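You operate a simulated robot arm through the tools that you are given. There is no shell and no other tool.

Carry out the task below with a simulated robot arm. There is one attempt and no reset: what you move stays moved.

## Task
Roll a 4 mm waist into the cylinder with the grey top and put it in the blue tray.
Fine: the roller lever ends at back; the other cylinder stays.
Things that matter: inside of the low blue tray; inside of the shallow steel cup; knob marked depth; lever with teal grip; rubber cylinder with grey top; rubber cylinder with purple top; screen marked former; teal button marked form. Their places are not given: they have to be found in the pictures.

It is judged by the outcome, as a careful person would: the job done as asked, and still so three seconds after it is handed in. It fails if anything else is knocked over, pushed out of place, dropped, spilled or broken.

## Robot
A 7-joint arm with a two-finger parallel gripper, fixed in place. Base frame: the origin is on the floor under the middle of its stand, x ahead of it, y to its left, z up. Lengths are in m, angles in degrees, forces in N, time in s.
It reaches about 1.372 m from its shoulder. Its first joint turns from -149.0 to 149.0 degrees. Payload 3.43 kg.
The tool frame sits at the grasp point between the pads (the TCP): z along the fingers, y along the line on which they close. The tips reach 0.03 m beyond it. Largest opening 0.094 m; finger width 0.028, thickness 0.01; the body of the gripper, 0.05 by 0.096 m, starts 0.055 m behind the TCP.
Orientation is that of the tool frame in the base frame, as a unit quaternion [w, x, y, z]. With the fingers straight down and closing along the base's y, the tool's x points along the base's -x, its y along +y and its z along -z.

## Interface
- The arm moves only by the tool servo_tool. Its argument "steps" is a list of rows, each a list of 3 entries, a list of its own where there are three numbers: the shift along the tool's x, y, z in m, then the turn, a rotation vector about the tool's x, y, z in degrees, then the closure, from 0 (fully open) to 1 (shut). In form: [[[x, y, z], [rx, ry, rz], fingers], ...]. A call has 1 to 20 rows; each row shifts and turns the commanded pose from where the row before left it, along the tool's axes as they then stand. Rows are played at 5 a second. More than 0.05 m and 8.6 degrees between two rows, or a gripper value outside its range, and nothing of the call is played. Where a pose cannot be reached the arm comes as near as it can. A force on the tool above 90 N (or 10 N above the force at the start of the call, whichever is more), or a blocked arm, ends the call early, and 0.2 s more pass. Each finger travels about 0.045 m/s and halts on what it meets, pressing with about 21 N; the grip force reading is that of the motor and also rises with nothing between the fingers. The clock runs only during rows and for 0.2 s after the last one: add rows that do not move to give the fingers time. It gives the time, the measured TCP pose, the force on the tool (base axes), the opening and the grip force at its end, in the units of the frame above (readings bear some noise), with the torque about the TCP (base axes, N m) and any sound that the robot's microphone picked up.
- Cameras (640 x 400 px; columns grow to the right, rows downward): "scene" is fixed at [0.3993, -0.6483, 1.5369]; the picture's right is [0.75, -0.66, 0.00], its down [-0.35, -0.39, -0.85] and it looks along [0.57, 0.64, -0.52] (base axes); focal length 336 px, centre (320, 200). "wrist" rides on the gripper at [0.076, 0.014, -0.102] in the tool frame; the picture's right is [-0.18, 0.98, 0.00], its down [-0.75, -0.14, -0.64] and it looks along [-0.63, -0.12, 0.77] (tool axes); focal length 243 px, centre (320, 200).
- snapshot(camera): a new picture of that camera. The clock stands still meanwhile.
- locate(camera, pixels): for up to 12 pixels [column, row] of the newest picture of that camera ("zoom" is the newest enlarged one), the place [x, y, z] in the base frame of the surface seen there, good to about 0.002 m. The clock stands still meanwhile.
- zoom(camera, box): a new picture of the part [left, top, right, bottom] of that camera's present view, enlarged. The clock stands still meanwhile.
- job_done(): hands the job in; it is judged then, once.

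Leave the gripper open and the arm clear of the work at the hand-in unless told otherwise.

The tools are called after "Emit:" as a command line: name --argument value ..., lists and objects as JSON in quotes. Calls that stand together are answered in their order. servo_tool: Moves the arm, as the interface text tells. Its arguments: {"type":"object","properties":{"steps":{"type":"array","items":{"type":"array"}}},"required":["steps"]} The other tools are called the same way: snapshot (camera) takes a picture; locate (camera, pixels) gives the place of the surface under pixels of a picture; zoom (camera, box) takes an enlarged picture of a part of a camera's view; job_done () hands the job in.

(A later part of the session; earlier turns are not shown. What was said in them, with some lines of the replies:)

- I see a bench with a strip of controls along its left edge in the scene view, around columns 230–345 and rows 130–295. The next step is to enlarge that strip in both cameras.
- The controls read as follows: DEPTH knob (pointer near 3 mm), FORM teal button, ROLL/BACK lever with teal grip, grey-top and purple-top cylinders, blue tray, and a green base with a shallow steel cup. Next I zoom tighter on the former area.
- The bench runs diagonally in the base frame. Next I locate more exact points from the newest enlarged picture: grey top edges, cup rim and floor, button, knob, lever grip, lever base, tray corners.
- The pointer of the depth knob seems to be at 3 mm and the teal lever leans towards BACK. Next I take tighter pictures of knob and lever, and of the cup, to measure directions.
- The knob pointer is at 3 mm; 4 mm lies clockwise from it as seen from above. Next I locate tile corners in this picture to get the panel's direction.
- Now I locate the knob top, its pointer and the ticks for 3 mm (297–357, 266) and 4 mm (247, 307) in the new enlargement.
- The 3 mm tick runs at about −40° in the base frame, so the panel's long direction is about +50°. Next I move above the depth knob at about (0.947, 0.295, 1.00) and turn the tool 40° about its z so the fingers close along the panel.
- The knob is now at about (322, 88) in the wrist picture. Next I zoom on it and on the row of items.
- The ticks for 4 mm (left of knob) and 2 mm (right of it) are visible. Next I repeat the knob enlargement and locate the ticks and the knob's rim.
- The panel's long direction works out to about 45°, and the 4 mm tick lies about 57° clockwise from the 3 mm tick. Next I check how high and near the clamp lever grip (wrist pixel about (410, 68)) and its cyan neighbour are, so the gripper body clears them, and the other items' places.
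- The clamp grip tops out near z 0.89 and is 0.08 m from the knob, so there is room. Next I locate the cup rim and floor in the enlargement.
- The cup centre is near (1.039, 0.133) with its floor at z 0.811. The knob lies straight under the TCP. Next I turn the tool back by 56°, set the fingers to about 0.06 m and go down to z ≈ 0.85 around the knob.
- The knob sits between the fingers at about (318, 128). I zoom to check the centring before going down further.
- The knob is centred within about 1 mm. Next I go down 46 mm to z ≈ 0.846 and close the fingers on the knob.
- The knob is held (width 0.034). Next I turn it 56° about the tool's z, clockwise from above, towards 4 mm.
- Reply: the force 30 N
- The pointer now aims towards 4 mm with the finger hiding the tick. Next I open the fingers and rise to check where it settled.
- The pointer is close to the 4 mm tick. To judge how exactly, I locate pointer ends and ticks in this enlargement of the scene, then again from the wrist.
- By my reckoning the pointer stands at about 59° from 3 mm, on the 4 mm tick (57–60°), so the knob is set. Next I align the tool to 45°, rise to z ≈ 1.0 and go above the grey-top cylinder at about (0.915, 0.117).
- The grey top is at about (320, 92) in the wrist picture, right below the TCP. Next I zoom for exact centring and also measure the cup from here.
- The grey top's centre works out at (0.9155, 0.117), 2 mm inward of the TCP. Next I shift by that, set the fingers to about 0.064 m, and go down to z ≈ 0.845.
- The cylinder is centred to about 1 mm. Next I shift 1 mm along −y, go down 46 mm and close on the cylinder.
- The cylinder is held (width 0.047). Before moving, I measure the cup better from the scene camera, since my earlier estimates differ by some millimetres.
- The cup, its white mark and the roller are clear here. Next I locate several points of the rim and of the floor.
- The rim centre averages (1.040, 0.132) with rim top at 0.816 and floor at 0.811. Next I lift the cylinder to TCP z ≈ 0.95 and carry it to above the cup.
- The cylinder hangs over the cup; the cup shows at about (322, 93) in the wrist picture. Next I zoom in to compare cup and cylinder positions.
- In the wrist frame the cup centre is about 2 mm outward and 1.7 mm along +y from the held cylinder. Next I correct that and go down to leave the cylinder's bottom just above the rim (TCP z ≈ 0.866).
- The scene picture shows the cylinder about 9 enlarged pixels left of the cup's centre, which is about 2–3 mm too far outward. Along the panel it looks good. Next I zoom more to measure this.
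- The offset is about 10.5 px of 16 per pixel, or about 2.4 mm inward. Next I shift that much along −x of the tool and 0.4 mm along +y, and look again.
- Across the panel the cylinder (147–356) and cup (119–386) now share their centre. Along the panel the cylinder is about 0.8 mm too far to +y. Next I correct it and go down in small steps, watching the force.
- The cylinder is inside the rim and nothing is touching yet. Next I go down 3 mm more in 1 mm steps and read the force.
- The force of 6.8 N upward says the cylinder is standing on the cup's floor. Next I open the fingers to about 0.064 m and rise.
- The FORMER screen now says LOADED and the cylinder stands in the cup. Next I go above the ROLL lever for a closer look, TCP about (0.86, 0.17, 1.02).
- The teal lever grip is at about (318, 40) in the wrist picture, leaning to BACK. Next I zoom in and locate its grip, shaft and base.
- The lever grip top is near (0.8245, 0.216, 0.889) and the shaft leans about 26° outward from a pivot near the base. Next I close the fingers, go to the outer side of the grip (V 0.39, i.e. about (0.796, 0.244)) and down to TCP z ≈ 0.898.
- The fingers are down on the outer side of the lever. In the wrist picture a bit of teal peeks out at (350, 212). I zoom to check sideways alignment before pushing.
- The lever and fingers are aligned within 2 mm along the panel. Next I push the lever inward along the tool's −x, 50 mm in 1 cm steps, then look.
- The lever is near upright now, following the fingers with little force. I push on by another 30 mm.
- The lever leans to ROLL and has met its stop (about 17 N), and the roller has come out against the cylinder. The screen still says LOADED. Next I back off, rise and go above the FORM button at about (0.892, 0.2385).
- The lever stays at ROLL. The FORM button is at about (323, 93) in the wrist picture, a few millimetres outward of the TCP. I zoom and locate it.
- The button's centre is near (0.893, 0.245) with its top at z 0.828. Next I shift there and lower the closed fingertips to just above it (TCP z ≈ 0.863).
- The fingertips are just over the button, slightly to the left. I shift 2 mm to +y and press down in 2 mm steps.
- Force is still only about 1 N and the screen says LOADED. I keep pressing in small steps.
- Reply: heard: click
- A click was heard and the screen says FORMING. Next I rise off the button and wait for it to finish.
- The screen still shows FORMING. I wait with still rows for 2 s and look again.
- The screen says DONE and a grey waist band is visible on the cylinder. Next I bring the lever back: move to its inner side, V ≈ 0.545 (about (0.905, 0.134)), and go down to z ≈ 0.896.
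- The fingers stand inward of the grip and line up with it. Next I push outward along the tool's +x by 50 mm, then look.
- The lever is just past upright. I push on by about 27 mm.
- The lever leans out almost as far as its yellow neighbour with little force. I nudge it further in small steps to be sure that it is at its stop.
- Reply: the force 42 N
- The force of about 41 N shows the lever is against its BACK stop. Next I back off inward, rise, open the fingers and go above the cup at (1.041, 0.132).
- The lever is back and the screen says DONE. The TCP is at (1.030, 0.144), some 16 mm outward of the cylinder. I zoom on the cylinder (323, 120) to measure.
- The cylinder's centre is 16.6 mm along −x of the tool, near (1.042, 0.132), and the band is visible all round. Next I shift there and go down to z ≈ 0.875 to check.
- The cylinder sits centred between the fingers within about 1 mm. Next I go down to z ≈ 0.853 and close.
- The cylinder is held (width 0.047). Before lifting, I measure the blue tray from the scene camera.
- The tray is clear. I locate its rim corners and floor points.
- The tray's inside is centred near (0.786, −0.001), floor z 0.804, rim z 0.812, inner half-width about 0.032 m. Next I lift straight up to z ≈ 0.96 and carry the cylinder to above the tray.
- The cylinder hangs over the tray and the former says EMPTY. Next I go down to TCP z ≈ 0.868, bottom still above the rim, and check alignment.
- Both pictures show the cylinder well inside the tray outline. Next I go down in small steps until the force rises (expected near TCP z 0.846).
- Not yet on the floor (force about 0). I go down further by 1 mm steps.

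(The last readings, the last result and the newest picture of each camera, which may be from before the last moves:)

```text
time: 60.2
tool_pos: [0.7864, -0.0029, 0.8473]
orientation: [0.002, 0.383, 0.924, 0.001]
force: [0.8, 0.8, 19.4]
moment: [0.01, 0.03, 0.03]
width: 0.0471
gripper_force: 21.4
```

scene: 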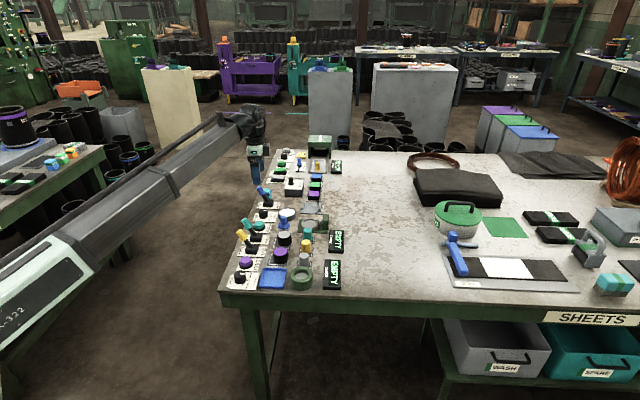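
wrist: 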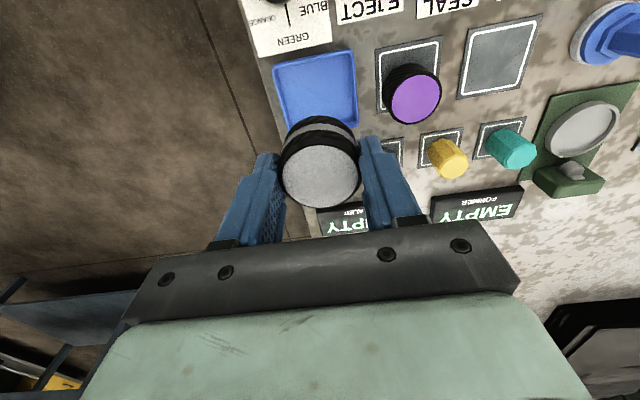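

19.4 N upward: the cylinder stands on the tray floor. Next I ease up 1 mm, open the fingers to about 0.06 m and rise straight up.

Emit:
servo_tool --steps '[[[0, 0, -0.0012], [0, 0, 0], 0.65], [[0, 0, 0], [0, 0, 0], 0.48], [[0, 0, 0], [0, 0, 0], 0.38], [[0, 0, 0], [0, 0, 0], 0.36], [[0, 0, 0], [0, 0, 0], 0.36], [[0, 0, -0.015], [0, 0, 0], 0.36], [[0, 0, -0.03], [0, 0, 0], 0.36], [[0, 0, -0.03], [0, 0, 0], 0.36], [[0, 0, -0.03], [0, 0, 0], 0.36], [[0, 0, -0.03], [0, 0, 0], 0.2], [[0, 0, 0], [0, 0, 0], 0]]'

Emit:
zoom --camera "scene" --box '[220, 190, 348, 300]'

Emit:
snapshot --camera "wrist"

```text
time: 62.6
tool_pos: [0.7863, -0.0001, 0.9839]
orientation: [0.0, 0.383, 0.924, 0.0]
force: [-0.3, -0.6, 0.0]
moment: [0.0, -0.01, -0.03]
width: 0.0939
gripper_force: 0.1
```

```text
3.64 times, centred on (284, 245) of scene
```

zoom: 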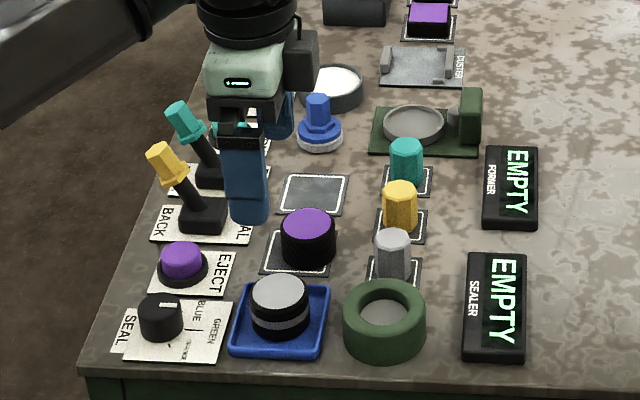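

```text
taken
```

wrist: 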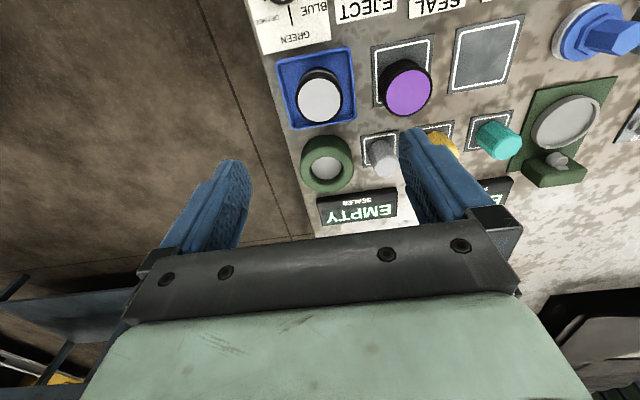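

The cylinder stands upright in the tray, the purple one is in its place and the lever is back. Next I raise the arm well clear and take a final look.

Emit:
servo_tool --steps '[[[0, 0, -0.04], [0, 0, 0], 0], [[0, 0, -0.04], [0, 0, 0], 0], [[0, 0, -0.04], [0, 0, 0], 0], [[0.02, 0, -0.02], [0, 0, 0], 0], [[0.03, 0.03, 0], [0, 0, 0], 0], [[0.03, 0.03, 0], [0, 0, 0], 0], [[0.02, 0.03, 0], [0, 0, 0], 0], [[0, 0, 0], [0, 0, 0], 0], [[0, 0, 0], [0, 0, 0], 0]]'

Emit:
zoom --camera "scene" --box '[220, 200, 348, 300]'

Emit:
zoom --camera "scene" --box '[240, 250, 320, 300]'

Emit:
snapshot --camera "scene"

```text
time: 64.6
tool_pos: [0.7789, 0.1323, 1.1215]
orientation: [0.001, 0.382, 0.924, 0.0]
force: [-0.5, 0.7, 0.5]
moment: [0.01, -0.01, -0.02]
width: 0.094
gripper_force: 0.0
```

```text
4.00 times, centred on (284, 250) of scene
```

zoom: 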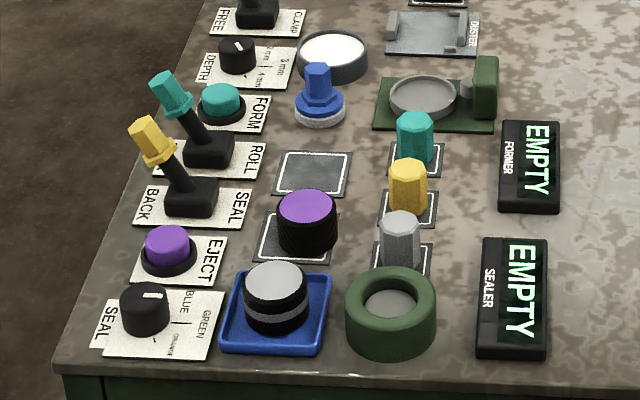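

```text
8.00 times, centred on (280, 275) of scene
```

zoom: 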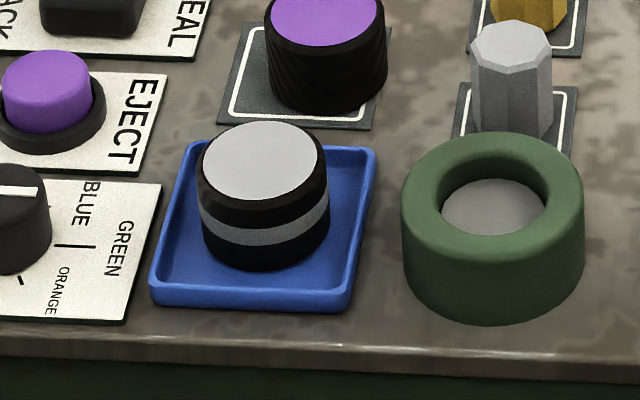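

```text
taken
```

scene: 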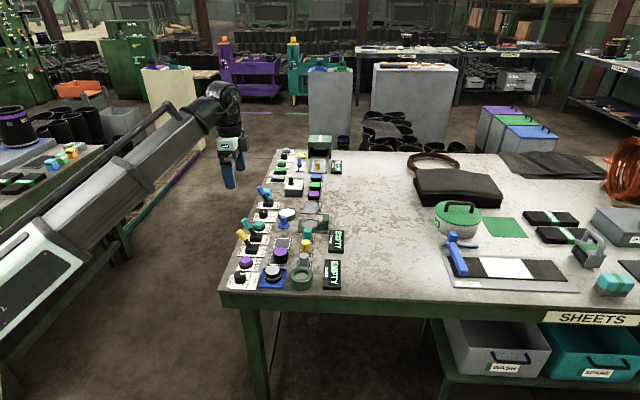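

The final pictures show:
- The banded grey-top cylinder stands upright inside the blue tray.
- The purple-top cylinder is on its own tile.
- The teal lever is at BACK and the depth knob is at 4 mm.
- Both screens say EMPTY.
- The gripper is open and the arm is clear of the work.

I hand the job in.

Emit:
job_done

```text
The job is handed in.
```

I rolled the grey-top cylinder with the depth knob set to 4 mm, and it now stands upright in the blue tray. The former's screen read DONE and a band shows all the way round the cylinder. I couldn't measure the waist's depth: 4 mm rests on the knob pointing at its 4 mm mark, and in the pictures the band doesn't look visibly sunk in.

The roller lever is back against its BACK stop. The purple-top cylinder is still on its own tile, and I saw nothing else knocked over or moved. I left the gripper open and the arm clear of the bench when I handed the job in.
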